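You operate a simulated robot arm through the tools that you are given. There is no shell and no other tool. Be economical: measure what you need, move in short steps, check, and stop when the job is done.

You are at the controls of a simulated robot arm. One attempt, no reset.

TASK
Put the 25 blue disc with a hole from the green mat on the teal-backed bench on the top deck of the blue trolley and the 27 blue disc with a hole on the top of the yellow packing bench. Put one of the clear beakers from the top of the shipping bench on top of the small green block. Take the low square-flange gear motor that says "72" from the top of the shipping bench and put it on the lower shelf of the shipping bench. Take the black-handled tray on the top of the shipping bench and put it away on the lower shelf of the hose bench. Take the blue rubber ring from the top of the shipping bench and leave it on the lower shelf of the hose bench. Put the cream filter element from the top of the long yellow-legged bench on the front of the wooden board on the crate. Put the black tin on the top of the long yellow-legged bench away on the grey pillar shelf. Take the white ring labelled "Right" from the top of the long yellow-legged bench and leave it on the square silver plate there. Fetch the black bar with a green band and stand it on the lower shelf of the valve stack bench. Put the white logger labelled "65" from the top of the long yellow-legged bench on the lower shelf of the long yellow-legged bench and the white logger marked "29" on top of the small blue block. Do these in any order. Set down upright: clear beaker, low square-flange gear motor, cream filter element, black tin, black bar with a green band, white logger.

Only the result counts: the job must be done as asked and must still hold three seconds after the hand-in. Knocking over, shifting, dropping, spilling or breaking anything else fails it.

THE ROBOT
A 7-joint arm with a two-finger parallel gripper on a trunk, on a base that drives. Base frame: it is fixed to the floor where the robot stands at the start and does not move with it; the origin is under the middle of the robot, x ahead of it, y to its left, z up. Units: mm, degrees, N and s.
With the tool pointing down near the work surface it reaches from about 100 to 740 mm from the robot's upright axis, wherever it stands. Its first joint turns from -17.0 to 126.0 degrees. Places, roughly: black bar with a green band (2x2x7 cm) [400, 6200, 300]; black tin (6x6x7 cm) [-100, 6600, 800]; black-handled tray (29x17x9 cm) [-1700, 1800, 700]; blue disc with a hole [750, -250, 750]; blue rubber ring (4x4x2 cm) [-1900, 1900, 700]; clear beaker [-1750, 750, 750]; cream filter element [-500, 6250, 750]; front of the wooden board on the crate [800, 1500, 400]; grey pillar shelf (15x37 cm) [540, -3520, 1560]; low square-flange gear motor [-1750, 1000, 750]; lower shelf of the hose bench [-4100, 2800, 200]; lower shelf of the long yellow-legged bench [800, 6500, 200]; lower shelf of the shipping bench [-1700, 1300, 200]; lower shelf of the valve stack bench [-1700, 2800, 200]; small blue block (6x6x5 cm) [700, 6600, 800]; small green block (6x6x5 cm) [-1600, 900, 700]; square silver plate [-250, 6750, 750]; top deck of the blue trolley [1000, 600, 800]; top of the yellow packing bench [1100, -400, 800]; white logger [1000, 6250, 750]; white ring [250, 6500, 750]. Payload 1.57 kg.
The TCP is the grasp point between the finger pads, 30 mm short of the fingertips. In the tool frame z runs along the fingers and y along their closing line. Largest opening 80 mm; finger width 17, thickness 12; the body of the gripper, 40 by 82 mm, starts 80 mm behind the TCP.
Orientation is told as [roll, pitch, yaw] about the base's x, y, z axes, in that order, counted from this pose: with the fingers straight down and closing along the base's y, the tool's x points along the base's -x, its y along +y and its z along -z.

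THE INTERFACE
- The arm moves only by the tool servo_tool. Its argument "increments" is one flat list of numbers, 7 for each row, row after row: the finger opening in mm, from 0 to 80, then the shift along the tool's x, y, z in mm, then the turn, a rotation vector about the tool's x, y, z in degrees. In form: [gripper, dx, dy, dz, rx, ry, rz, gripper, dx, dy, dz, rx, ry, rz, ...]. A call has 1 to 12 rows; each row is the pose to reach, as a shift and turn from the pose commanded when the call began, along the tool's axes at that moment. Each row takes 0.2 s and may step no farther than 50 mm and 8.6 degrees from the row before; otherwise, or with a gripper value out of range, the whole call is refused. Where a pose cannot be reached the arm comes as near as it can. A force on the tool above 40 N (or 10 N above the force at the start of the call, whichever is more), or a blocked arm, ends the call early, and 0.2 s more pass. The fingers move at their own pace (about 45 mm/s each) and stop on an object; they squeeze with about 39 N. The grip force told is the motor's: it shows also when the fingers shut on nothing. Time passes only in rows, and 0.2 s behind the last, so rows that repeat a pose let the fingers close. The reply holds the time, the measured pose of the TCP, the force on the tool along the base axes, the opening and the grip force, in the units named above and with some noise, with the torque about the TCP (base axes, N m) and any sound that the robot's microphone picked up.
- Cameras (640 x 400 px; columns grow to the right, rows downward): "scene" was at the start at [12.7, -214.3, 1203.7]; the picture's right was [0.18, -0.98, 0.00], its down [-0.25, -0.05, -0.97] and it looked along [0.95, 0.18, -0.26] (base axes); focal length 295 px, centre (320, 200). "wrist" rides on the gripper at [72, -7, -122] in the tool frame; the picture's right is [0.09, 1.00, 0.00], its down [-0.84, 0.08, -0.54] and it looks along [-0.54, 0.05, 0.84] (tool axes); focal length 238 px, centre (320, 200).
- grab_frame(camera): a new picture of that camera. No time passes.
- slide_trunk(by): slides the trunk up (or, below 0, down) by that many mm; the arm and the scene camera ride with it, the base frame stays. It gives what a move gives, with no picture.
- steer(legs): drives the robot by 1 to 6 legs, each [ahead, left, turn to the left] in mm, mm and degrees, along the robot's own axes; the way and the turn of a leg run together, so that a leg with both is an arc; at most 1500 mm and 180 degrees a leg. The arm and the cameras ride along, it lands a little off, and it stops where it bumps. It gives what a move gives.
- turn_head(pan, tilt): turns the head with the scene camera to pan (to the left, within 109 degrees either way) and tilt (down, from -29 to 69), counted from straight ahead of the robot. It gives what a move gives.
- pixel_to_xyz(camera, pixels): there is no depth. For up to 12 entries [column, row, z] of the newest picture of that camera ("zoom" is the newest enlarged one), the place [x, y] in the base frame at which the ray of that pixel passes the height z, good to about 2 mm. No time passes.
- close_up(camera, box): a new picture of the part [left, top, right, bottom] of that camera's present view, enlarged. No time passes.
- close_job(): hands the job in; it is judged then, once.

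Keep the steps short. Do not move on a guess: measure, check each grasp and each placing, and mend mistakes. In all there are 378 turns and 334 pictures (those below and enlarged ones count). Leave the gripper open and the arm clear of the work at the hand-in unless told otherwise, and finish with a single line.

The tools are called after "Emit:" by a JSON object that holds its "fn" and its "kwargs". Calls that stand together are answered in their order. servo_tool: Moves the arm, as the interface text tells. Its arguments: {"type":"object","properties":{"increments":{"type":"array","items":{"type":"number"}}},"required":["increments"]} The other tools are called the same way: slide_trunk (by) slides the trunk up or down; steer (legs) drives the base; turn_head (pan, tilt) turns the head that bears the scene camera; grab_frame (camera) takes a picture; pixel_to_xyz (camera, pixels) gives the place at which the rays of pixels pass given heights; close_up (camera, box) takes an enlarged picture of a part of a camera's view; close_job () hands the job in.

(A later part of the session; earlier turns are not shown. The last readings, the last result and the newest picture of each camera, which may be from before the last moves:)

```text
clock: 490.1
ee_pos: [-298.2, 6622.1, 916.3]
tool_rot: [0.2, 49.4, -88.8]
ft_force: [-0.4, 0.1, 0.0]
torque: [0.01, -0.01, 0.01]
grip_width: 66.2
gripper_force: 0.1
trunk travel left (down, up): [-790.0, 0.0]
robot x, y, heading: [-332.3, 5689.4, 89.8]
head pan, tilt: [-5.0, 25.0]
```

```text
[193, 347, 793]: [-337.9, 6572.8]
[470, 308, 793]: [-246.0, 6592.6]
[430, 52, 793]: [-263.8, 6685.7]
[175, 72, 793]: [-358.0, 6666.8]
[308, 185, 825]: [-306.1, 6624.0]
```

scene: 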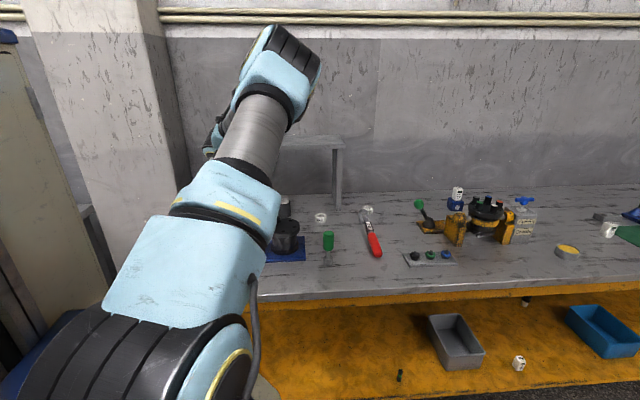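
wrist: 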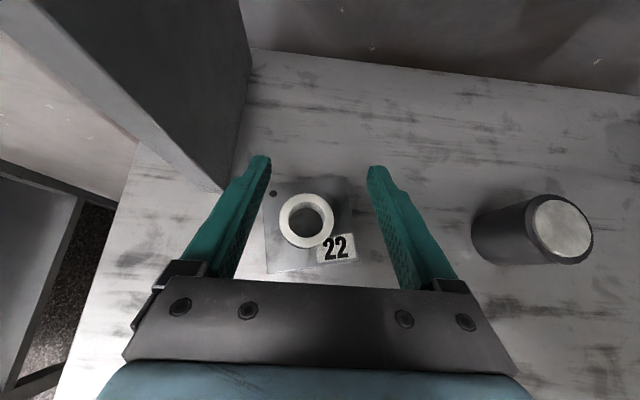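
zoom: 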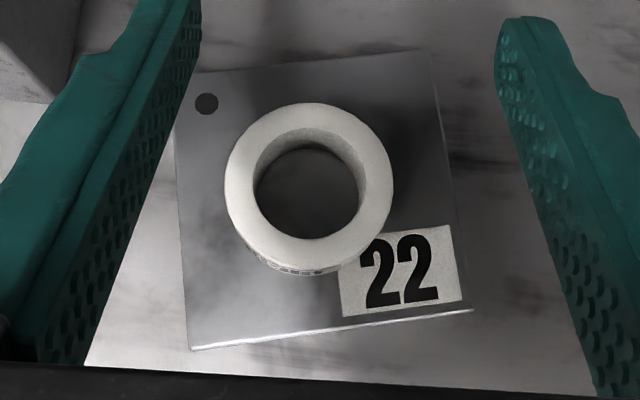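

The plate stays within measurement noise and the ring is on it. Next the black tin at (-86, 6650): strafe right 212 and measure.

Emit:
{"fn": "steer", "kwargs": {"legs": [[0, -212, 0]]}}

Emit:
{"fn": "grab_frame", "kwargs": {"camera": "wrist"}}

```text
clock: 491.8
ee_pos: [-85.8, 6623.5, 916.5]
tool_rot: [0.3, 49.4, -89.1]
ft_force: [0.5, -0.5, -0.2]
torque: [0.0, -0.01, 0.0]
grip_width: 65.9
gripper_force: 0.1
trunk travel left (down, up): [-790.0, 0.0]
robot x, y, heading: [-123.0, 5690.4, 89.7]
head pan, tilt: [-5.0, 25.0]
```

```text
127 pictures are left
```

wrist: 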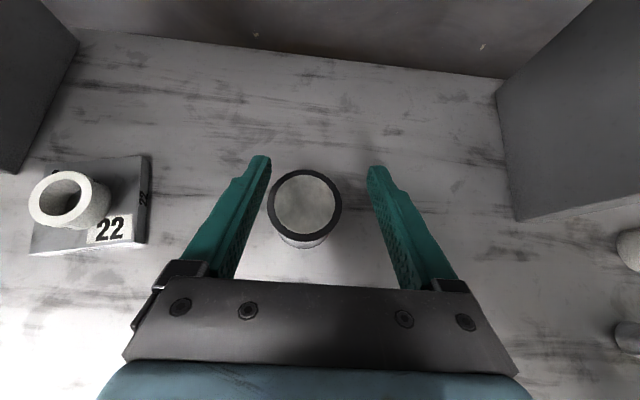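

Emit:
{"fn": "pixel_to_xyz", "kwargs": {"camera": "wrist", "pixels": [[305, 205, 848], [305, 205, 860], [269, 207, 850], [341, 207, 850]]}}

```text
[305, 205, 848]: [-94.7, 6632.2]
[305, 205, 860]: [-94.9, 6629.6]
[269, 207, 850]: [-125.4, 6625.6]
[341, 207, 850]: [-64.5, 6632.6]
```

Tin ≈61 mm wide, centre (-95, 6630). Open to 78 and descend.

Emit:
{"fn": "servo_tool", "kwargs": {"increments": [78, 0, -9, 0, 0, 0, 0, 78, -20, -9, 18, 0, 0, 0, 78, -40, -9, 36, 0, 0, 0, 78, -60, -9, 54, 0, 0, 0]}}

Emit:
{"fn": "grab_frame", "kwargs": {"camera": "wrist"}}

```text
clock: 492.8
ee_pos: [-93.9, 6624.7, 835.8]
tool_rot: [0.2, 49.6, -89.0]
ft_force: [0.6, 0.4, -0.1]
torque: [0.02, 0.01, 0.0]
grip_width: 78.3
gripper_force: 0.1
trunk travel left (down, up): [-790.0, 0.0]
robot x, y, heading: [-123.7, 5686.3, 89.7]
head pan, tilt: [-5.0, 25.0]
```

```text
126 pictures are left
```

wrist: 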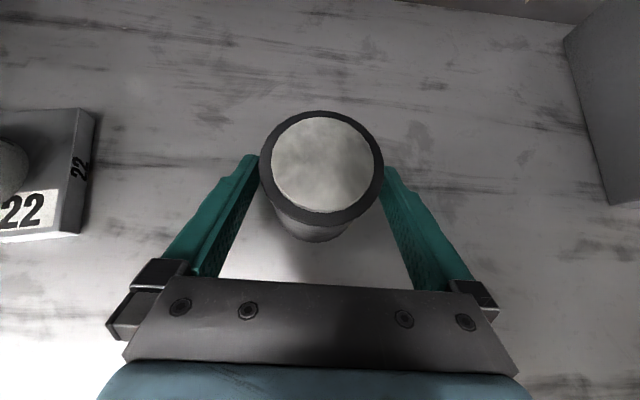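

Tin between the fingers. Close and lift.

Emit:
{"fn": "servo_tool", "kwargs": {"increments": [60, 0, 0, 0, 0, 0, 0, 40, 0, 0, 0, 0, 0, 0, 40, 0, 0, 0, 0, 0, 0, 40, 0, 0, 0, 0, 0, 0]}}

Emit:
{"fn": "servo_tool", "kwargs": {"increments": [40, 30, 0, -25, 0, 0, 0, 40, 60, 0, -50, 0, 0, 0, 40, 90, 0, -75, 0, 0, 0, 40, 120, 0, -100, 0, 0, 0]}}

Emit:
{"fn": "grab_frame", "kwargs": {"camera": "wrist"}}

```text
clock: 493.8
ee_pos: [-94.1, 6625.2, 836.2]
tool_rot: [0.2, 49.4, -89.0]
ft_force: [-2.0, 0.6, 0.4]
torque: [0.05, 0.1, 0.02]
grip_width: 59.0
gripper_force: 38.3
trunk travel left (down, up): [-790.0, 0.0]
robot x, y, heading: [-122.0, 5686.0, 89.8]
head pan, tilt: [-5.0, 25.0]
```

```text
clock: 494.8
ee_pos: [-95.8, 6626.2, 991.1]
tool_rot: [0.1, 49.4, -89.0]
ft_force: [-0.3, 0.5, -1.4]
torque: [-0.02, -0.01, 0.0]
grip_width: 58.8
gripper_force: 39.1
trunk travel left (down, up): [-790.0, 0.0]
robot x, y, heading: [-124.4, 5689.2, 90.0]
head pan, tilt: [-5.0, 25.0]
```

```text
125 pictures are left
```

wrist: 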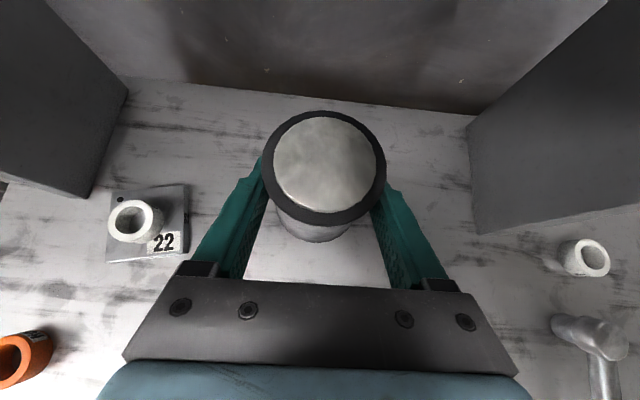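

Tin held. I retract the arm, back away from the bench, turn around and travel toward the pillar at (540, -3520).

Emit:
{"fn": "servo_tool", "kwargs": {"increments": [40, -26, 0, -40, 0, 0, 0, 40, -52, 0, -80, 0, 0, 0, 40, -80, 0, -118, 0, 0, 0, 40, -110, 0, -156, 0, 0, 0, 40, -140, 0, -195, 0, 0, 0]}}

Emit:
{"fn": "steer", "kwargs": {"legs": [[-650, 0, 0], [0, 600, 0], [0, 0, 180]]}}

Emit:
{"fn": "turn_head", "kwargs": {"pan": 0, "tilt": 20}}

Emit:
{"fn": "grab_frame", "kwargs": {"camera": "scene"}}

```text
clock: 496.0
ee_pos: [-90.9, 6387.2, 1011.2]
tool_rot: [0.1, 49.5, -89.0]
ft_force: [-0.1, 0.2, -1.7]
torque: [0.03, -0.01, -0.03]
grip_width: 58.8
gripper_force: 39.1
trunk travel left (down, up): [-790.0, 0.0]
robot x, y, heading: [-122.7, 5688.7, 89.6]
head pan, tilt: [-5.0, 25.0]
```

```text
clock: 509.9
ee_pos: [-749.5, 4337.7, 1012.2]
tool_rot: [0.2, 49.5, 91.4]
ft_force: [0.7, -0.1, -1.4]
torque: [-0.01, 0.05, -0.03]
grip_width: 58.8
gripper_force: 38.8
trunk travel left (down, up): [-790.0, 0.0]
robot x, y, heading: [-726.5, 5038.0, -89.7]
head pan, tilt: [-5.0, 25.0]
```

```text
clock: 510.6
ee_pos: [-749.1, 4337.9, 1011.7]
tool_rot: [0.2, 49.4, 91.4]
ft_force: [0.0, 0.1, -1.3]
torque: [0.03, 0.01, 0.0]
grip_width: 58.9
gripper_force: 38.6
trunk travel left (down, up): [-790.0, 0.0]
robot x, y, heading: [-720.7, 5033.6, -89.7]
head pan, tilt: [0.0, 20.0]
```

```text
124 pictures are left
```

scene: 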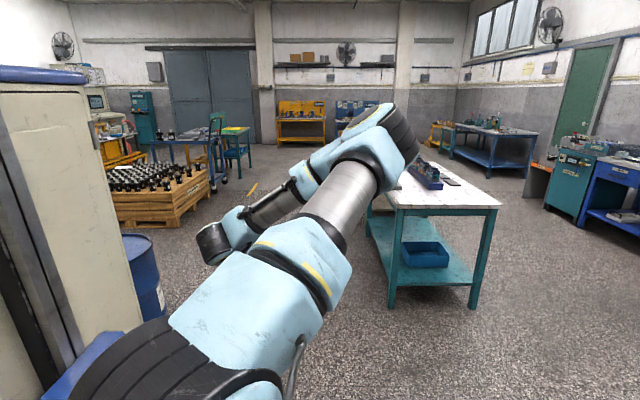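

Emit:
{"fn": "pixel_to_xyz", "kwargs": {"camera": "scene", "pixels": [[176, 228, 0], [210, 215, 0], [390, 308, 0], [370, 250, 0], [155, 315, 0]]}}

Emit:
{"fn": "steer", "kwargs": {"legs": [[1400, 0, 0], [1400, 0, 0]]}}

Emit:
{"fn": "grab_frame", "kwargs": {"camera": "scene"}}

```text
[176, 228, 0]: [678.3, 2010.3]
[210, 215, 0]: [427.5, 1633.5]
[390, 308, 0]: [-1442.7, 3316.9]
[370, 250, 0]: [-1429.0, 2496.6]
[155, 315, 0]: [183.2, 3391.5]
```

```text
clock: 524.2
ee_pos: [-760.7, 1523.9, 1010.8]
tool_rot: [0.1, 49.4, 90.8]
ft_force: [0.4, 0.3, -2.3]
torque: [0.0, 0.0, -0.02]
grip_width: 58.9
gripper_force: 39.4
trunk travel left (down, up): [-790.0, 0.0]
robot x, y, heading: [-726.6, 2223.7, -90.5]
head pan, tilt: [0.0, 20.0]
```

```text
123 pictures are left
```

scene: 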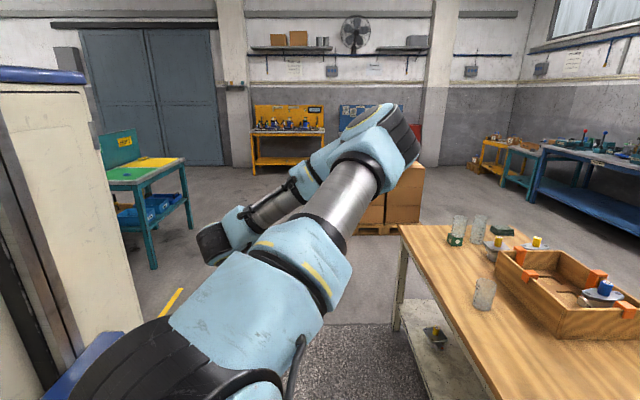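

All earlier placements look fine. Continue: 4200 mm ahead, then left toward the pillar.

Emit:
{"fn": "steer", "kwargs": {"legs": [[1400, 0, 0.4], [1400, 0, 0], [1400, 0, 0], [0, 1280, 0]]}}

Emit:
{"fn": "turn_head", "kwargs": {"pan": -5, "tilt": 5}}

Emit:
{"fn": "grab_frame", "kwargs": {"camera": "scene"}}

```text
clock: 550.5
ee_pos: [450.3, -2710.1, 1011.6]
tool_rot: [0.2, 49.4, 90.0]
ft_force: [0.0, -0.1, -1.4]
torque: [0.02, 0.01, 0.0]
grip_width: 59.1
gripper_force: 39.5
trunk travel left (down, up): [-790.0, 0.0]
robot x, y, heading: [493.9, -2010.3, -91.0]
head pan, tilt: [0.0, 20.0]
```

```text
clock: 551.2
ee_pos: [451.3, -2709.9, 1012.3]
tool_rot: [0.2, 49.4, 89.9]
ft_force: [-0.4, -0.3, -1.6]
torque: [0.01, 0.01, 0.0]
grip_width: 58.7
gripper_force: 39.2
trunk travel left (down, up): [-790.0, 0.0]
robot x, y, heading: [493.1, -2009.2, -91.0]
head pan, tilt: [-5.0, 5.0]
```

```text
122 pictures are left
```

scene: 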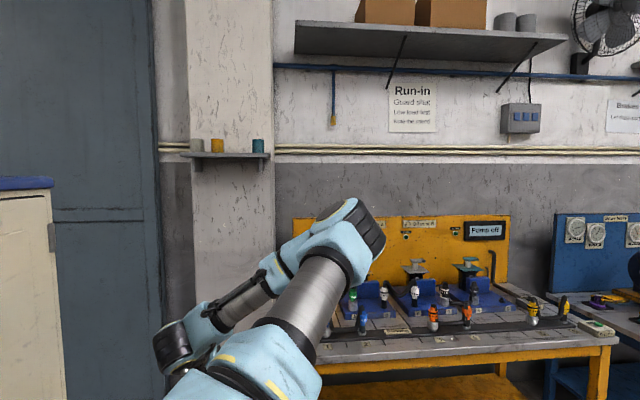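

Emit:
{"fn": "close_up", "kwargs": {"camera": "scene", "box": [170, 120, 290, 190]}}

Emit:
{"fn": "pixel_to_xyz", "kwargs": {"camera": "scene", "pixels": [[183, 157, 1560], [268, 157, 1560], [183, 153, 1565], [230, 157, 1570], [197, 153, 1565], [217, 153, 1565], [258, 153, 1565], [275, 230, 1000]]}}

```text
5.33 times, centred on (230, 155) of scene
```

zoom: 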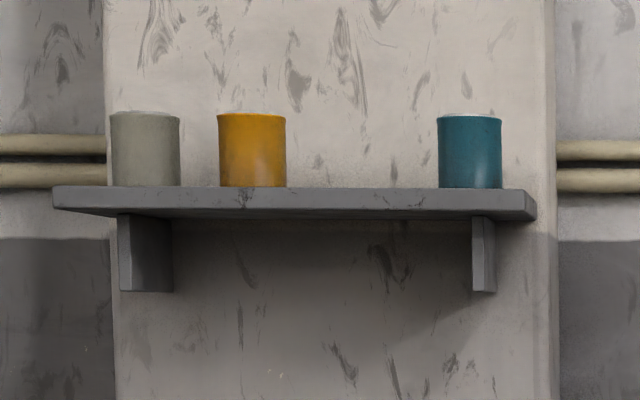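

```text
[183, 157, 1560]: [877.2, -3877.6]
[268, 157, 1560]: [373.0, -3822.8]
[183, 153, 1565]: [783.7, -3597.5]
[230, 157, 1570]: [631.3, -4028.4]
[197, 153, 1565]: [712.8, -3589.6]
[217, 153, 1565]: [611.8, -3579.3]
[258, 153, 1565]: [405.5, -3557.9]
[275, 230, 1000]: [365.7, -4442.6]
```

I raise the arm about 600 mm here to see what height it can reach, then re-measure the shelf from the wrist camera.

Emit:
{"fn": "servo_tool", "kwargs": {"increments": [40, 36, 0, -31, 0, 0, 0, 40, 72, 0, -62, 0, 0, 0, 40, 108, 0, -93, 0, 0, 0, 40, 144, 0, -124, 0, 0, 0, 40, 180, 0, -155, 0, 0, 0, 40, 216, 0, -186, 0, 0, 0, 40, 252, 0, -217, 0, 0, 0, 40, 288, 0, -248, 0, 0, 0, 40, 324, 0, -279, 0, 0, 0, 40, 360, 0, -310, 0, 0, 0, 40, 396, 0, -341, 0, 0, 0, 40, 432, 0, -372, 0, 0, 0]}}

Emit:
{"fn": "grab_frame", "kwargs": {"camera": "wrist"}}

Emit:
{"fn": "grab_frame", "kwargs": {"camera": "scene"}}

```text
clock: 553.8
ee_pos: [451.8, -2707.6, 1581.6]
tool_rot: [0.1, 49.3, 89.9]
ft_force: [-1.0, -0.4, -2.2]
torque: [0.03, -0.03, 0.01]
grip_width: 58.5
gripper_force: 39.3
trunk travel left (down, up): [-790.0, 0.0]
robot x, y, heading: [495.6, -2011.1, -91.5]
head pan, tilt: [-5.0, 5.0]
```

```text
120 pictures are left
```

wrist: 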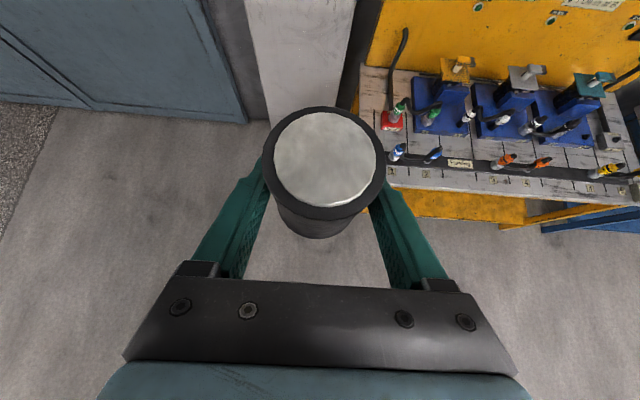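

```text
119 pictures are left
```

scene: 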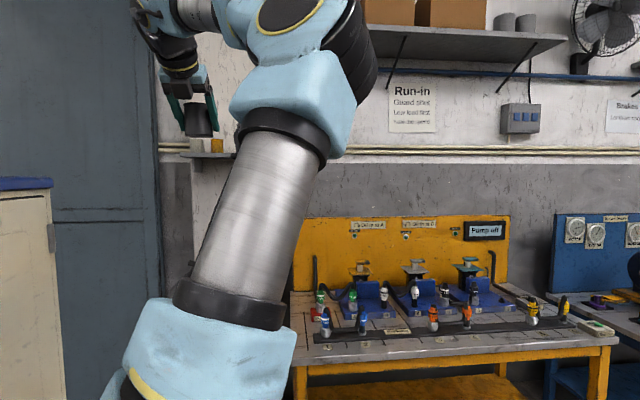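

Reaches well. I raise another 90, correct heading, strafe left 58 and go ahead 450.

Emit:
{"fn": "servo_tool", "kwargs": {"increments": [40, 34, 0, -29, 0, 0, 0, 40, 68, 0, -58, 0, 0, 0]}}

Emit:
{"fn": "steer", "kwargs": {"legs": [[0, 60, 1.3], [480, 0, 0]]}}

Emit:
{"fn": "grab_frame", "kwargs": {"camera": "wrist"}}

Emit:
{"fn": "turn_head", "kwargs": {"pan": 25, "tilt": 0}}

Emit:
{"fn": "grab_frame", "kwargs": {"camera": "scene"}}

```text
clock: 554.4
ee_pos: [451.2, -2706.3, 1671.2]
tool_rot: [0.3, 49.3, 90.0]
ft_force: [-1.0, 0.0, -0.5]
torque: [0.01, -0.05, 0.0]
grip_width: 58.6
gripper_force: 38.8
trunk travel left (down, up): [-790.0, 0.0]
robot x, y, heading: [493.8, -2008.1, -91.2]
head pan, tilt: [-5.0, 5.0]
```

```text
clock: 557.9
ee_pos: [522.7, -3191.6, 1670.8]
tool_rot: [0.3, 49.3, 91.0]
ft_force: [-0.1, 0.0, -2.2]
torque: [-0.02, -0.01, -0.01]
grip_width: 58.7
gripper_force: 39.0
trunk travel left (down, up): [-790.0, 0.0]
robot x, y, heading: [555.8, -2495.7, -90.5]
head pan, tilt: [-5.0, 5.0]
```

```text
118 pictures are left
```

wrist: 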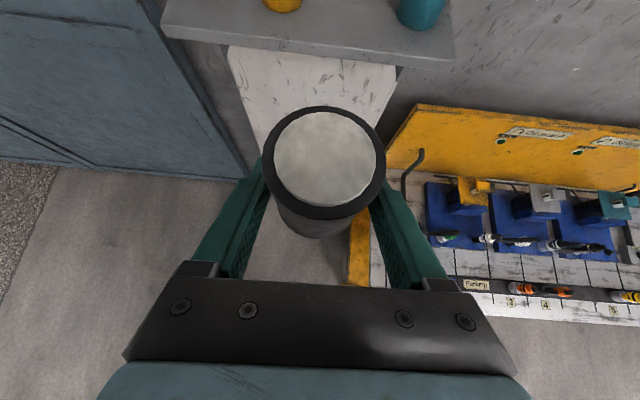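

```text
clock: 558.8
ee_pos: [524.6, -3191.3, 1669.9]
tool_rot: [0.3, 49.4, 91.0]
ft_force: [-0.4, 0.0, -2.0]
torque: [-0.01, 0.02, 0.04]
grip_width: 58.8
gripper_force: 39.1
trunk travel left (down, up): [-790.0, 0.0]
robot x, y, heading: [552.4, -2493.5, -90.2]
head pan, tilt: [25.0, 0.0]
```

```text
117 pictures are left
```

scene: 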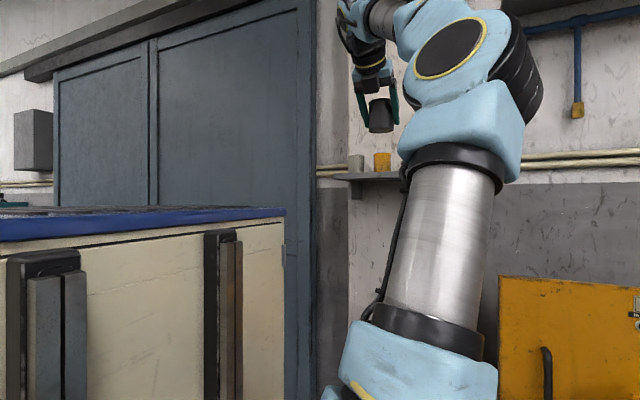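

Emit:
{"fn": "pixel_to_xyz", "kwargs": {"camera": "wrist", "pixels": [[163, 24, 1560], [453, 58, 1560], [163, 24, 1530], [453, 58, 1530], [422, 28, 1545], [284, 11, 1545], [350, 25, 1545]]}}

Emit:
{"fn": "close_up", "kwargs": {"camera": "wrist", "box": [150, 0, 470, 120]}}

Emit:
{"fn": "pixel_to_xyz", "kwargs": {"camera": "scene", "pixels": [[335, 177, 1545], [383, 168, 1545], [383, 168, 1535], [355, 168, 1545], [335, 177, 1535]]}}

```text
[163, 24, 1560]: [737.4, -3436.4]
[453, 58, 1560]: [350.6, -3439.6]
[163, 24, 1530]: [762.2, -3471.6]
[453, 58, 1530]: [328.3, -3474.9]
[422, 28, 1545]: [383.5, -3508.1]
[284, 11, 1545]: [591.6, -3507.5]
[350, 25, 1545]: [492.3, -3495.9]
```

```text
2.00 times, centred on (310, 60) of wrist
```

zoom: 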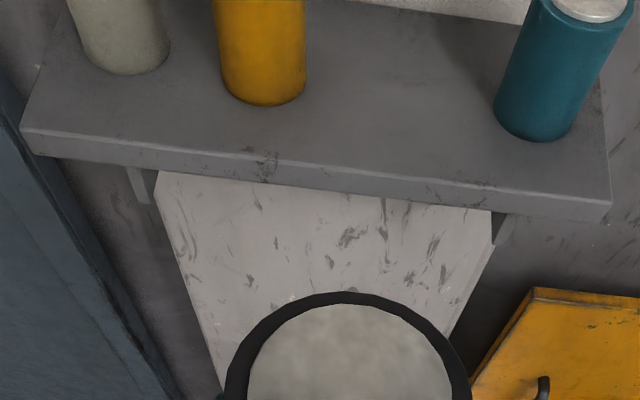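

```text
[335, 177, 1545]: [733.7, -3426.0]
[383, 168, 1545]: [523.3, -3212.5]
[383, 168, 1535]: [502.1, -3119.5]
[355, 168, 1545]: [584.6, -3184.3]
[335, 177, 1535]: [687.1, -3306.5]
```

Shelf top z≈1550–1570, front y≈-3440; free gap between the orange and teal tins centred x≈488. I shift left to keep clear of the yellow bench, go ahead 270, and move the tool right 80.

Emit:
{"fn": "steer", "kwargs": {"legs": [[0, 45, 0.3], [230, 0, 0]]}}

Emit:
{"fn": "servo_tool", "kwargs": {"increments": [40, 0, 27, 0, 0, 0, 0, 40, 0, 54, 0, 0, 0, 0, 40, 0, 80, 0, 0, 0, 0]}}

Emit:
{"fn": "grab_frame", "kwargs": {"camera": "wrist"}}

```text
clock: 561.0
ee_pos: [573.2, -3418.8, 1670.9]
tool_rot: [0.3, 49.4, 91.2]
ft_force: [-0.2, 0.6, -2.3]
torque: [-0.02, -0.01, 0.01]
grip_width: 58.8
gripper_force: 39.0
trunk travel left (down, up): [-790.0, 0.0]
robot x, y, heading: [601.7, -2720.1, -89.9]
head pan, tilt: [25.0, 0.0]
```

```text
clock: 561.8
ee_pos: [495.0, -3420.4, 1671.1]
tool_rot: [0.2, 49.4, 91.4]
ft_force: [0.9, -0.4, -2.3]
torque: [0.06, 0.02, -0.01]
grip_width: 58.9
gripper_force: 39.1
trunk travel left (down, up): [-790.0, 0.0]
robot x, y, heading: [596.0, -2725.1, -90.0]
head pan, tilt: [25.0, 0.0]
```

```text
115 pictures are left
```

wrist: 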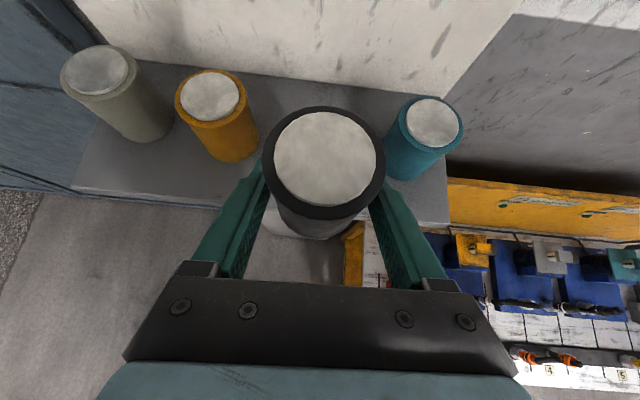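

Emit:
{"fn": "pixel_to_xyz", "kwargs": {"camera": "wrist", "pixels": [[258, 145, 1560], [387, 168, 1560], [232, 162, 1560], [402, 180, 1560], [72, 188, 1560], [449, 226, 1560], [250, 82, 1560]]}}

```text
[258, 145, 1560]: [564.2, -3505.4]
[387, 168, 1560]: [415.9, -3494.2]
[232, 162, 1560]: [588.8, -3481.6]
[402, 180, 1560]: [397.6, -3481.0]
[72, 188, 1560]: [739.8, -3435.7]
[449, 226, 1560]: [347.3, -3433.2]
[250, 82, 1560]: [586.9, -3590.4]
```

Gap centre x=490. Move forward 85 mm over the shelf, then lower.

Emit:
{"fn": "servo_tool", "kwargs": {"increments": [40, 18.5, 2, 21.5, 0, 0, 0, 40, 37, 4, 43, 0, 0, 0, 40, 55, 5, 64.5, 0, 0, 0, 40, 36, 5, 81, 0, 0, 0, 40, 28, 5, 87, 0, 0, 0]}}

Emit:
{"fn": "grab_frame", "kwargs": {"camera": "wrist"}}

```text
clock: 563.0
ee_pos: [491.1, -3505.6, 1635.7]
tool_rot: [0.2, 49.3, 91.2]
ft_force: [1.3, -0.2, -1.5]
torque: [0.0, 0.02, -0.04]
grip_width: 58.7
gripper_force: 38.8
trunk travel left (down, up): [-790.0, 0.0]
robot x, y, heading: [603.4, -2722.2, -89.8]
head pan, tilt: [25.0, 0.0]
```

```text
114 pictures are left
```

wrist: 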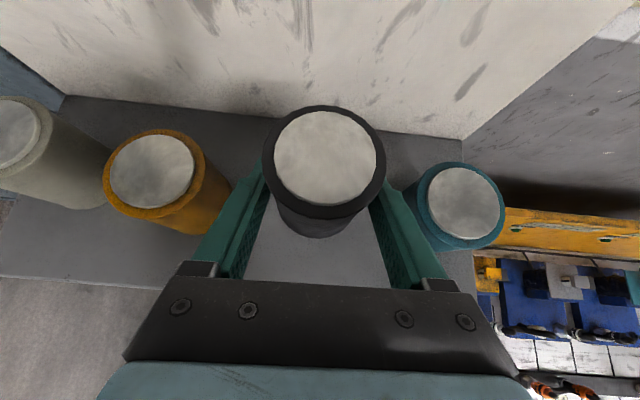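

Clear on both sides. Lower in guarded steps.

Emit:
{"fn": "servo_tool", "kwargs": {"increments": [40, -6, 0, 5.2, 0, 0, 0, 40, -9, 0, 7.8, 0, 0, 0, 40, -11.4, 0, 9.8, 0, 0, 0, 40, -13.7, 0, 11.7, 0, 0, 0, 40, -16, 0, 13.7, 0, 0, 0, 40, -18.2, 0, 15.6, 0, 0, 0, 40, -20.5, 0, 17.6, 0, 0, 0, 40, -22.8, 0, 19.5, 0, 0, 0, 40, -25, 0, 21.5, 0, 0, 0]}}

Emit:
{"fn": "grab_frame", "kwargs": {"camera": "wrist"}}

```text
clock: 565.0
ee_pos: [491.1, -3506.4, 1603.3]
tool_rot: [0.2, 49.4, 91.4]
ft_force: [0.2, 0.5, -2.2]
torque: [0.04, 0.0, -0.02]
grip_width: 58.8
gripper_force: 39.5
trunk travel left (down, up): [-790.0, 0.0]
robot x, y, heading: [594.3, -2722.3, -89.7]
head pan, tilt: [25.0, 0.0]
```

```text
113 pictures are left
```

wrist: 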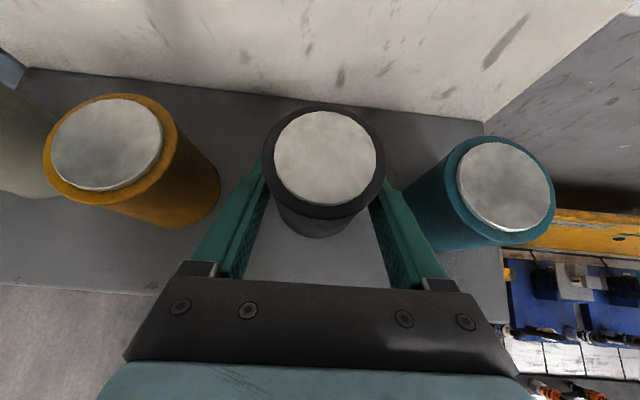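

Emit:
{"fn": "servo_tool", "kwargs": {"increments": [40, -2.3, 0, 2, 0, 0, 0, 40, -4.6, 0, 3.9, 0, 0, 0, 40, -6.8, 0, 5.9, 0, 0, 0, 40, -9.1, 0, 7.8, 0, 0, 0, 40, -11.4, 0, 9.8, 0, 0, 0, 40, -13.7, 0, 11.7, 0, 0, 0, 40, -16, 0, 13.7, 0, 0, 0, 40, -18.2, 0, 15.6, 0, 0, 0]}}

Emit:
{"fn": "grab_frame", "kwargs": {"camera": "wrist"}}

```text
clock: 566.6
ee_pos: [491.4, -3504.1, 1586.6]
tool_rot: [0.0, 50.0, 91.2]
ft_force: [0.3, -1.4, 13.0]
torque: [0.29, -0.04, -0.01]
grip_width: 58.7
gripper_force: 39.1
trunk travel left (down, up): [-790.0, 0.0]
robot x, y, heading: [599.0, -2719.7, -89.7]
head pan, tilt: [25.0, 0.0]
stopped in row 7: the force on the tool passed its limit at 43 N (the readings are from after the stop); the commanded pose is now the measured one
```

```text
112 pictures are left
```

wrist: 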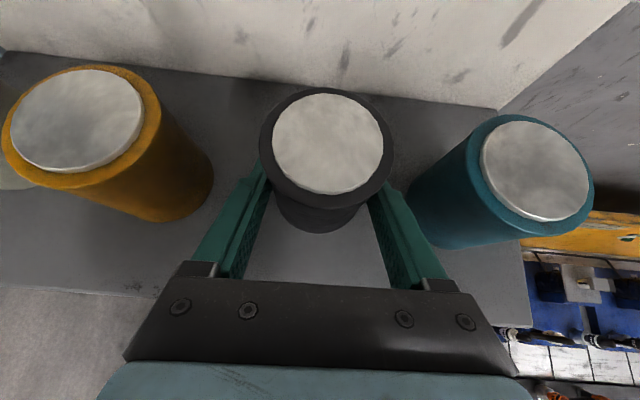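

Contact; the tin is standing. Release and retract up/back.

Emit:
{"fn": "servo_tool", "kwargs": {"increments": [40, 0.8, 0, -0.7, 0, 0, 0, 66, 0.8, 0, -0.7, 0, 0, 0, 72, 0.8, 0, -0.7, 0, 0, 0, 72, 0.8, 0, -0.7, 0, 0, 0, 72, 25, 0, -22, 0, 0, 0, 72, 52, 0, -45, 0, 0, 0]}}

Emit:
{"fn": "grab_frame", "kwargs": {"camera": "wrist"}}

```text
clock: 568.0
ee_pos: [490.6, -3502.7, 1655.0]
tool_rot: [0.2, 49.6, 91.3]
ft_force: [-1.3, -0.5, -0.4]
torque: [-0.02, -0.03, 0.04]
grip_width: 71.7
gripper_force: 0.1
trunk travel left (down, up): [-790.0, 0.0]
robot x, y, heading: [599.0, -2723.4, -90.0]
head pan, tilt: [25.0, 0.0]
```

```text
111 pictures are left
```

wrist: 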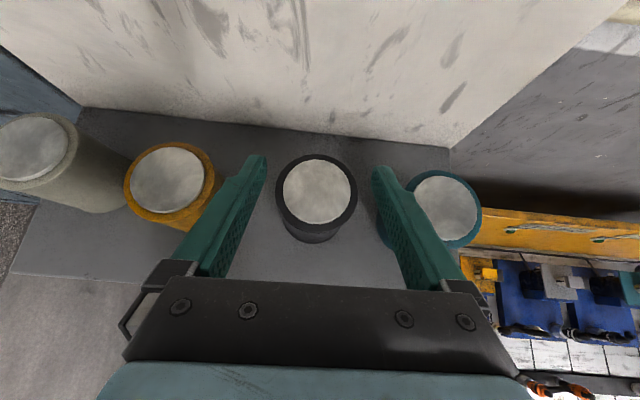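

Tin stands between the others. I rise 60 more, back off, and verify from the scene camera.

Emit:
{"fn": "servo_tool", "kwargs": {"increments": [72, 23, 0, -20, 0, 0, 0, 72, 46, 0, -39, 0, 0, 0]}}

Emit:
{"fn": "steer", "kwargs": {"legs": [[-600, 0, 0]]}}

Emit:
{"fn": "turn_head", "kwargs": {"pan": 15, "tilt": 0}}

Emit:
{"fn": "servo_tool", "kwargs": {"increments": [60, -36, -7, 31, 0, 0, 0, 60, -72, -14, 62, 0, 0, 0, 60, -108, -21, 93, 0, 0, 0, 60, -143, -28, 124, 0, 0, 0, 60, -178, -35, 155, 0, 0, 0, 60, -213, -42, 186, 0, 0, 0, 60, -248, -49, 217, 0, 0, 0, 60, -283, -56, 248, 0, 0, 0, 60, -318, -60, 279, 0, 0, 0, 60, -353, -62, 310, 0, 0, 0, 60, -388, -64, 341, 0, 0, 0, 60, -424, -64, 370, 0, 0, 0]}}

Emit:
{"fn": "close_up", "kwargs": {"camera": "scene", "box": [200, 100, 440, 250]}}

```text
clock: 568.6
ee_pos: [491.7, -3504.9, 1684.4]
tool_rot: [0.2, 49.7, 91.3]
ft_force: [0.0, 0.0, 0.7]
torque: [-0.04, -0.02, -0.04]
grip_width: 72.0
gripper_force: 0.1
out of reach, approached as far as the arm can: row 2
trunk travel left (down, up): [-790.0, 0.0]
robot x, y, heading: [600.0, -2718.3, -89.9]
head pan, tilt: [25.0, 0.0]
```

```text
clock: 572.0
ee_pos: [492.5, -2908.1, 1684.4]
tool_rot: [0.1, 49.7, 91.5]
ft_force: [-1.0, -0.4, -0.5]
torque: [0.02, 0.03, 0.0]
grip_width: 71.9
gripper_force: 0.1
trunk travel left (down, up): [-790.0, 0.0]
robot x, y, heading: [596.1, -2127.0, -89.6]
head pan, tilt: [25.0, 0.0]
```

```text
clock: 572.7
ee_pos: [491.2, -2909.4, 1683.9]
tool_rot: [0.1, 49.7, 91.4]
ft_force: [0.9, 0.1, 0.9]
torque: [0.01, -0.03, 0.01]
grip_width: 72.2
gripper_force: 0.0
trunk travel left (down, up): [-790.0, 0.0]
robot x, y, heading: [596.7, -2130.7, -89.5]
head pan, tilt: [15.0, 0.0]
```

```text
clock: 575.3
ee_pos: [555.8, -2915.5, 1121.2]
tool_rot: [0.0, 49.8, 91.4]
ft_force: [-0.2, 0.1, -1.0]
torque: [0.0, 0.01, 0.01]
grip_width: 60.0
gripper_force: 0.0
trunk travel left (down, up): [-790.0, 0.0]
robot x, y, heading: [594.9, -2126.6, -89.8]
head pan, tilt: [15.0, 0.0]
```

```text
2.67 times, centred on (320, 175) of scene
```

zoom: 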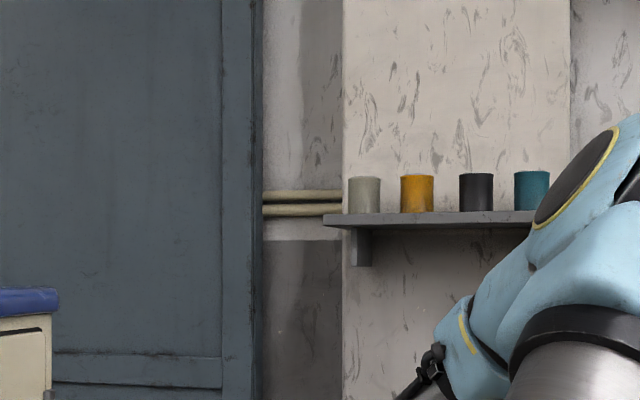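

Tin is done. On the way north I'll inspect the crate board. Drive back to the aisle and up to y≈1400, then look right.

Emit:
{"fn": "steer", "kwargs": {"legs": [[0, -1200, -0.3], [0, 0, 180], [1400, 0, 0], [1400, 0, 0], [700, 0, 0]]}}

Emit:
{"fn": "turn_head", "kwargs": {"pan": -85, "tilt": 40}}

Emit:
{"fn": "grab_frame", "kwargs": {"camera": "scene"}}

```text
clock: 605.5
ee_pos: [-583.8, 2174.8, 1121.8]
tool_rot: [0.1, 49.7, -88.5]
ft_force: [0.2, 0.3, -0.2]
torque: [-0.03, 0.01, 0.0]
grip_width: 60.1
gripper_force: 0.0
trunk travel left (down, up): [-790.0, 0.0]
robot x, y, heading: [-626.4, 1385.3, 90.1]
head pan, tilt: [15.0, 0.0]
```

```text
clock: 607.2
ee_pos: [-584.5, 2174.9, 1122.6]
tool_rot: [0.1, 49.7, -88.5]
ft_force: [-0.4, 1.0, 0.1]
torque: [0.01, 0.01, -0.01]
grip_width: 59.9
gripper_force: 0.1
trunk travel left (down, up): [-790.0, 0.0]
robot x, y, heading: [-628.3, 1383.3, 90.7]
head pan, tilt: [-85.0, 40.0]
```

```text
109 pictures are left
```

scene: 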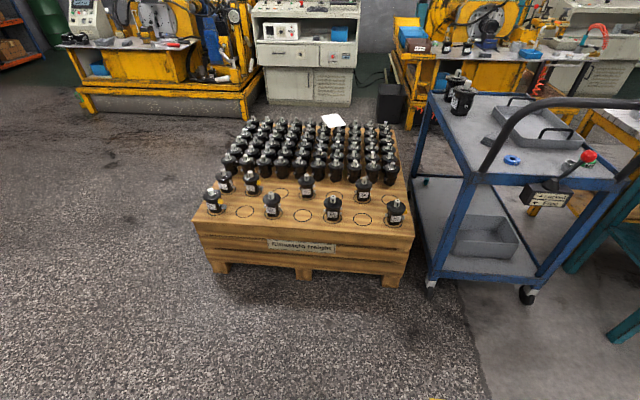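

Emit:
{"fn": "close_up", "kwargs": {"camera": "scene", "box": [185, 150, 425, 270]}}

Emit:
{"fn": "pixel_to_xyz", "kwargs": {"camera": "scene", "pixels": [[193, 222, 400], [410, 238, 400], [303, 215, 400], [245, 211, 400], [362, 219, 400], [225, 272, 0], [395, 285, 0], [250, 120, 400], [395, 180, 400]]}}

```text
2.67 times, centred on (305, 210) of scene
```

zoom: 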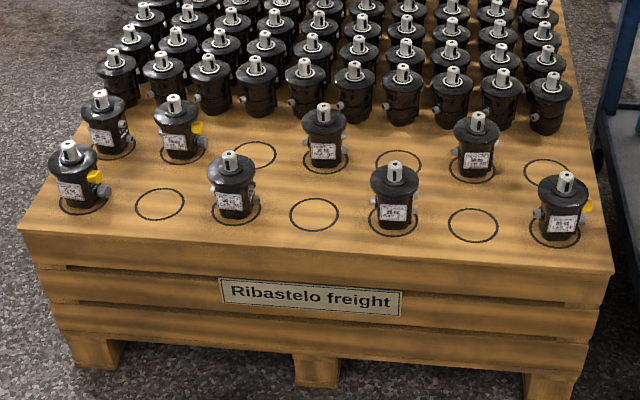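

```text
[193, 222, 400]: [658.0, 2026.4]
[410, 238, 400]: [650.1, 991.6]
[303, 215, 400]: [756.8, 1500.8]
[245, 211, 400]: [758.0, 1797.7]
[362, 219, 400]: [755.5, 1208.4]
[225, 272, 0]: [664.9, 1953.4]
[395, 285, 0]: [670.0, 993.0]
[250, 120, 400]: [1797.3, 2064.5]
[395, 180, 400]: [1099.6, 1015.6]
```

Empty circles on the front of the board, the middle one at about (757, 1501). Now fetch the filter element: drive north to the bench.

Emit:
{"fn": "steer", "kwargs": {"legs": [[1400, 0, -0.4], [1400, 0, 0], [1000, 0, 0], [0, -170, 0]]}}

Emit:
{"fn": "grab_frame", "kwargs": {"camera": "wrist"}}

Emit:
{"fn": "turn_head", "kwargs": {"pan": -5, "tilt": 30}}

Emit:
{"fn": "grab_frame", "kwargs": {"camera": "scene"}}

```text
clock: 626.7
ee_pos: [-453.9, 5988.4, 1121.9]
tool_rot: [0.2, 49.7, -88.5]
ft_force: [-0.5, -0.3, -0.5]
torque: [0.04, -0.02, -0.02]
grip_width: 59.9
gripper_force: 0.1
trunk travel left (down, up): [-790.0, 0.0]
robot x, y, heading: [-496.7, 5202.3, 90.3]
head pan, tilt: [-85.0, 40.0]
```

```text
107 pictures are left
```

wrist: 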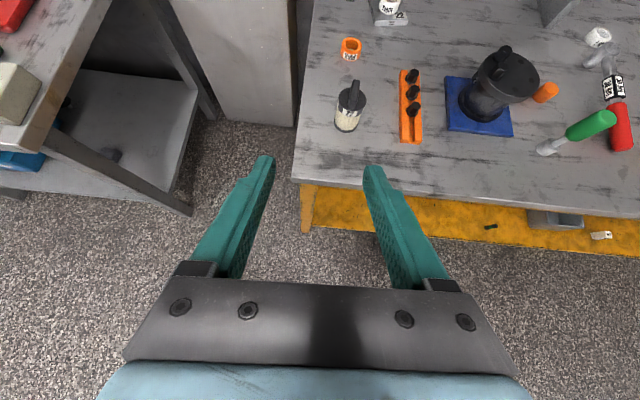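

```text
clock: 628.2
ee_pos: [-452.1, 5989.8, 1120.7]
tool_rot: [0.1, 49.7, -88.6]
ft_force: [0.0, -0.3, 0.7]
torque: [0.0, 0.02, 0.0]
grip_width: 60.0
gripper_force: 0.0
trunk travel left (down, up): [-790.0, 0.0]
robot x, y, heading: [-490.7, 5202.0, 90.4]
head pan, tilt: [-5.0, 30.0]
```

```text
106 pictures are left
```

scene: 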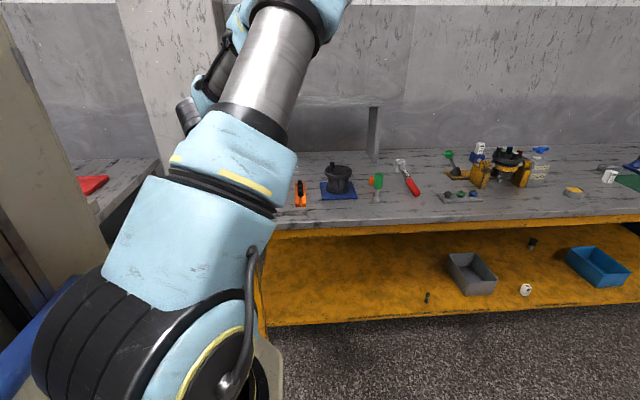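

Emit:
{"fn": "close_up", "kwargs": {"camera": "wrist", "box": [300, 30, 440, 160]}}

Emit:
{"fn": "pixel_to_xyz", "kwargs": {"camera": "wrist", "pixels": [[347, 128, 778], [350, 95, 850], [352, 98, 880], [335, 102, 860], [365, 98, 860]]}}

```text
3.08 times, centred on (370, 95) of wrist
```

zoom: 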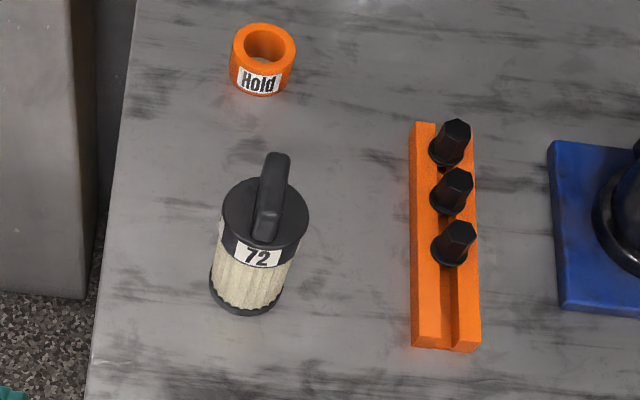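

```text
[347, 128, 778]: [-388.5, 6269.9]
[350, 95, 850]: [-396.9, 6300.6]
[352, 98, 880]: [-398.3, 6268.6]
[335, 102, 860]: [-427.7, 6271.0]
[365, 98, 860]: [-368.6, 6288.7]
```

The filter has a cream body with black caps, marked 72. I position above it.

Emit:
{"fn": "steer", "kwargs": {"legs": [[255, -57, 0]]}}

Emit:
{"fn": "slide_trunk", "kwargs": {"by": -160}}

Emit:
{"fn": "grab_frame", "kwargs": {"camera": "wrist"}}

```text
clock: 630.1
ee_pos: [-395.1, 6245.6, 1121.5]
tool_rot: [0.2, 49.7, -88.5]
ft_force: [0.0, 0.3, 0.4]
torque: [0.0, 0.02, -0.03]
grip_width: 60.1
gripper_force: 0.1
trunk travel left (down, up): [-790.0, 0.0]
robot x, y, heading: [-442.4, 5454.3, 90.3]
head pan, tilt: [-5.0, 30.0]
```

```text
clock: 631.9
ee_pos: [-396.8, 6244.3, 962.3]
tool_rot: [0.1, 49.7, -88.7]
ft_force: [0.0, -0.2, 0.3]
torque: [-0.01, -0.03, 0.0]
grip_width: 60.2
gripper_force: 0.1
trunk travel left (down, up): [-630.0, 160.0]
robot x, y, heading: [-439.7, 5455.6, 90.3]
head pan, tilt: [-5.0, 30.0]
```

```text
104 pictures are left
```

wrist: 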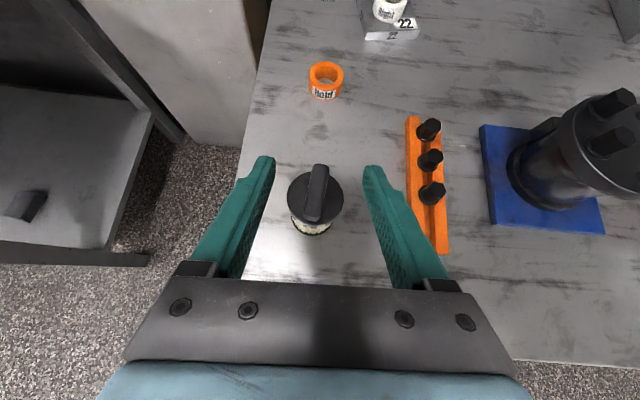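

Emit:
{"fn": "pixel_to_xyz", "kwargs": {"camera": "wrist", "pixels": [[315, 200, 850], [315, 200, 865], [287, 202, 860], [344, 202, 860], [311, 234, 778], [410, 200, 790]]}}

```text
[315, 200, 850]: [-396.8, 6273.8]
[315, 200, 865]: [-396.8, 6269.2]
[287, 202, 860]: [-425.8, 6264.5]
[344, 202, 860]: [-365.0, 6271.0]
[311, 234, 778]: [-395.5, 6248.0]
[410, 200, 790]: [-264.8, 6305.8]
```

Cap centre (-396, 6267), top ≈878. Descend straight with 78 mm opening to grip the cream body.

Emit:
{"fn": "servo_tool", "kwargs": {"increments": [78, 9, 0, 12, 0, 0, 0, 78, -20, 0, 37, 0, 0, 0, 78, -50, 0, 62, 0, 0, 0, 78, -70, 0, 80, 0, 0, 0]}}

Emit:
{"fn": "grab_frame", "kwargs": {"camera": "wrist"}}

```text
clock: 632.9
ee_pos: [-396.2, 6260.1, 856.5]
tool_rot: [0.1, 49.7, -88.6]
ft_force: [-0.3, 0.2, 0.1]
torque: [-0.02, -0.01, -0.04]
grip_width: 78.0
gripper_force: 0.1
trunk travel left (down, up): [-630.0, 160.0]
robot x, y, heading: [-437.9, 5455.6, 90.3]
head pan, tilt: [-5.0, 30.0]
```

```text
103 pictures are left
```

wrist: 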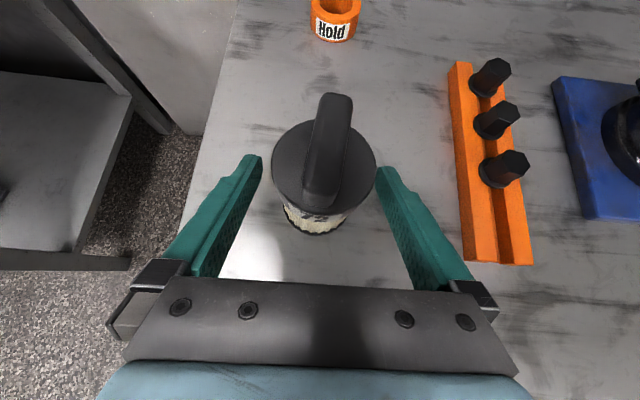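

Emit:
{"fn": "servo_tool", "kwargs": {"increments": [78, -9, 1, 7, 0, 0, 0, 78, -17, 1, 14.5, 0, 0, 0, 60, -17, 1, 14.5, 0, 0, 0, 30, -17, 1, 14.5, 0, 0, 0, 30, -17, 1, 14.5, 0, 0, 0, 30, -17, 1, 14.5, 0, 0, 0]}}

Emit:
{"fn": "slide_trunk", "kwargs": {"by": 100}}

Emit:
{"fn": "grab_frame", "kwargs": {"camera": "wrist"}}

```text
clock: 634.3
ee_pos: [-395.5, 6260.9, 832.9]
tool_rot: [0.1, 49.7, -88.6]
ft_force: [-0.8, 0.4, 0.6]
torque: [-0.04, 0.03, -0.03]
grip_width: 53.5
gripper_force: 35.8
trunk travel left (down, up): [-630.0, 160.0]
robot x, y, heading: [-437.7, 5455.6, 90.3]
head pan, tilt: [-5.0, 30.0]
```

```text
clock: 635.7
ee_pos: [-395.9, 6261.2, 933.8]
tool_rot: [0.1, 49.7, -88.6]
ft_force: [-0.5, -0.2, -1.5]
torque: [0.01, 0.01, 0.03]
grip_width: 53.4
gripper_force: 39.1
trunk travel left (down, up): [-730.0, 60.0]
robot x, y, heading: [-441.1, 5456.8, 90.3]
head pan, tilt: [-5.0, 30.0]
```

```text
102 pictures are left
```

wrist: 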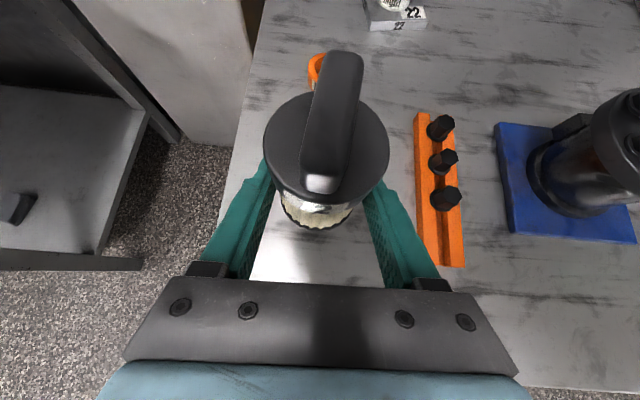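

Held (53 mm). I travel backwards down the aisle to y≈1500 and turn to face the crate.

Emit:
{"fn": "steer", "kwargs": {"legs": [[-450, 0, -0.3], [0, 285, 0], [-1400, 0, 0], [-1400, 0, 0], [-680, 0, 0], [0, 0, -90]]}}

Emit:
{"fn": "turn_head", "kwargs": {"pan": 5, "tilt": 30}}

Emit:
{"fn": "grab_frame", "kwargs": {"camera": "scene"}}

```text
clock: 660.3
ee_pos: [111.7, 1471.0, 934.8]
tool_rot: [0.1, 49.8, -179.5]
ft_force: [0.4, 0.0, -2.1]
torque: [-0.02, -0.03, 0.01]
grip_width: 52.6
gripper_force: 38.7
trunk travel left (down, up): [-730.0, 60.0]
robot x, y, heading: [-694.8, 1527.2, -0.7]
head pan, tilt: [-5.0, 30.0]
```

```text
clock: 661.0
ee_pos: [111.1, 1471.4, 933.5]
tool_rot: [0.2, 49.8, -179.5]
ft_force: [-0.3, -0.5, -1.0]
torque: [-0.01, 0.0, 0.0]
grip_width: 53.1
gripper_force: 38.9
trunk travel left (down, up): [-730.0, 60.0]
robot x, y, heading: [-690.5, 1525.9, -0.5]
head pan, tilt: [5.0, 30.0]
```

```text
101 pictures are left
```

scene: 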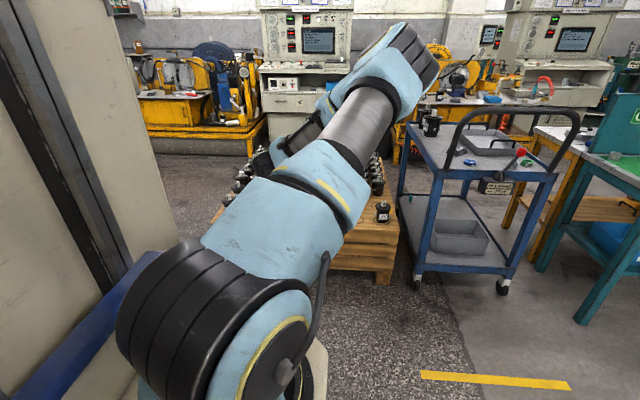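

Ahead 450, left 30, and look with the wrist camera.

Emit:
{"fn": "steer", "kwargs": {"legs": [[450, 35, 0.5]]}}

Emit:
{"fn": "slide_trunk", "kwargs": {"by": -250}}

Emit:
{"fn": "grab_frame", "kwargs": {"camera": "wrist"}}

```text
clock: 663.8
ee_pos: [565.5, 1514.5, 933.8]
tool_rot: [0.1, 49.7, -178.8]
ft_force: [0.7, -0.9, -1.6]
torque: [0.05, 0.01, 0.01]
grip_width: 53.2
gripper_force: 39.1
trunk travel left (down, up): [-730.0, 60.0]
robot x, y, heading: [-240.7, 1562.6, 0.2]
head pan, tilt: [5.0, 30.0]
```

```text
clock: 666.3
ee_pos: [564.6, 1514.1, 684.1]
tool_rot: [0.1, 49.8, -178.8]
ft_force: [-1.2, 0.1, -1.3]
torque: [0.0, -0.01, -0.02]
grip_width: 52.9
gripper_force: 39.4
trunk travel left (down, up): [-480.0, 310.0]
robot x, y, heading: [-240.2, 1563.2, 0.1]
head pan, tilt: [5.0, 30.0]
```

```text
100 pictures are left
```

wrist: 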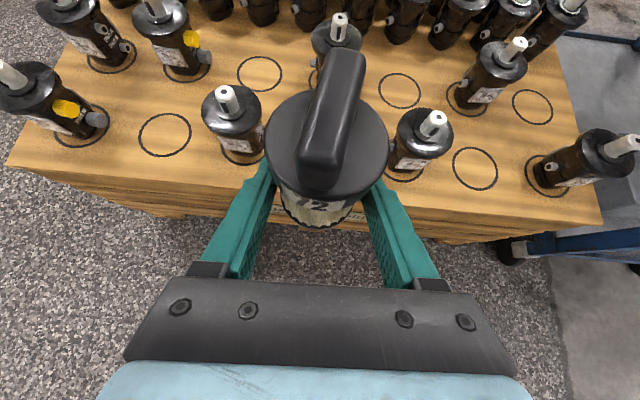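

Emit:
{"fn": "pixel_to_xyz", "kwargs": {"camera": "wrist", "pixels": [[165, 135, 400], [475, 168, 400], [165, 135, 430], [475, 168, 430], [260, 74, 400], [399, 90, 400], [405, 225, 400], [240, 150, 400], [408, 168, 400]]}}

```text
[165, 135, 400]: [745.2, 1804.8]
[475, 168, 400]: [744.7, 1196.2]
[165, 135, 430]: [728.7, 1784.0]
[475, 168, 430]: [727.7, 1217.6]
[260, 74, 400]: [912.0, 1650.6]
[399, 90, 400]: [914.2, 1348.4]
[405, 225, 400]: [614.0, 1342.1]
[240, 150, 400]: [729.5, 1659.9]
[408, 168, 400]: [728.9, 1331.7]
```

Board z≈422; middle empty circle at (733, 1501). Drive 160 ahead, shift 13 right, lower.

Emit:
{"fn": "steer", "kwargs": {"legs": [[160, -13, 0]]}}

Emit:
{"fn": "slide_trunk", "kwargs": {"by": -140}}

Emit:
{"fn": "grab_frame", "kwargs": {"camera": "wrist"}}

```text
clock: 667.8
ee_pos: [725.2, 1502.4, 683.7]
tool_rot: [0.2, 49.8, -178.8]
ft_force: [0.2, -1.1, -1.2]
torque: [0.01, 0.04, -0.03]
grip_width: 53.1
gripper_force: 38.5
trunk travel left (down, up): [-480.0, 310.0]
robot x, y, heading: [-79.3, 1551.7, 0.3]
head pan, tilt: [5.0, 30.0]
```

```text
clock: 669.4
ee_pos: [725.9, 1502.6, 544.5]
tool_rot: [0.1, 49.8, -178.7]
ft_force: [0.3, 0.5, -0.9]
torque: [0.02, 0.04, -0.02]
grip_width: 52.9
gripper_force: 39.4
trunk travel left (down, up): [-340.0, 450.0]
robot x, y, heading: [-77.0, 1549.8, 0.2]
head pan, tilt: [5.0, 30.0]
```

```text
99 pictures are left
```

wrist: 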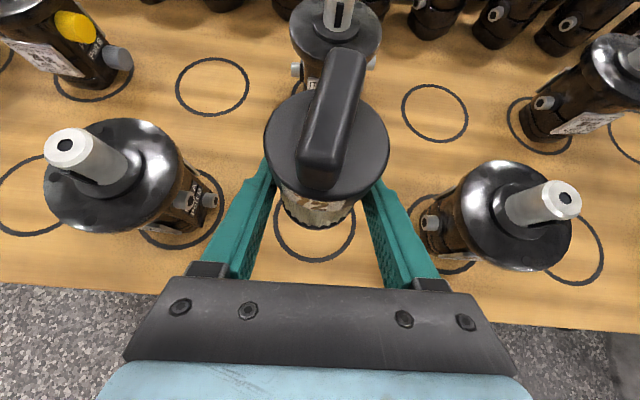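

Emit:
{"fn": "pixel_to_xyz", "kwargs": {"camera": "wrist", "pixels": [[315, 226, 422], [275, 226, 422], [355, 226, 422], [315, 262, 422], [312, 230, 489]]}}

```text
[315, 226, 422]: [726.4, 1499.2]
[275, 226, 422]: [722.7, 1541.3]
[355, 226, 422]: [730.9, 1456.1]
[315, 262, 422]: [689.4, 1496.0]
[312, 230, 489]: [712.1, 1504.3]
```

Aligned with the circle. Lower in guarded steps.

Emit:
{"fn": "servo_tool", "kwargs": {"increments": [30, -30, 1, 26, 0, 0, 0, 30, -38, 3, 32.5, 0, 0, 0, 30, -43, 3, 36.5, 0, 0, 0, 30, -46, 3, 39, 0, 0, 0, 30, -48.5, 3, 41, 0, 0, 0, 30, -51, 3, 43, 0, 0, 0, 30, -53, 3, 45, 0, 0, 0, 30, -55, 3, 47, 0, 0, 0, 30, -57.5, 3, 49, 0, 0, 0]}}

Emit:
{"fn": "grab_frame", "kwargs": {"camera": "wrist"}}

```text
clock: 671.4
ee_pos: [726.0, 1499.6, 468.3]
tool_rot: [-0.1, 49.7, -178.7]
ft_force: [-0.3, 0.6, -0.7]
torque: [0.0, 0.02, 0.0]
grip_width: 53.1
gripper_force: 39.2
trunk travel left (down, up): [-340.0, 450.0]
robot x, y, heading: [-75.7, 1541.1, 0.0]
head pan, tilt: [5.0, 30.0]
```

```text
98 pictures are left
```

wrist: 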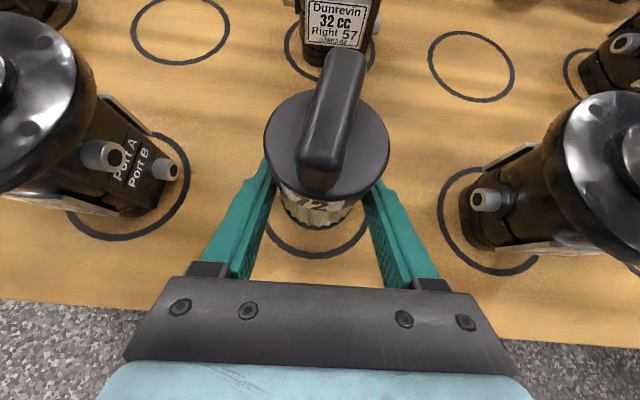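

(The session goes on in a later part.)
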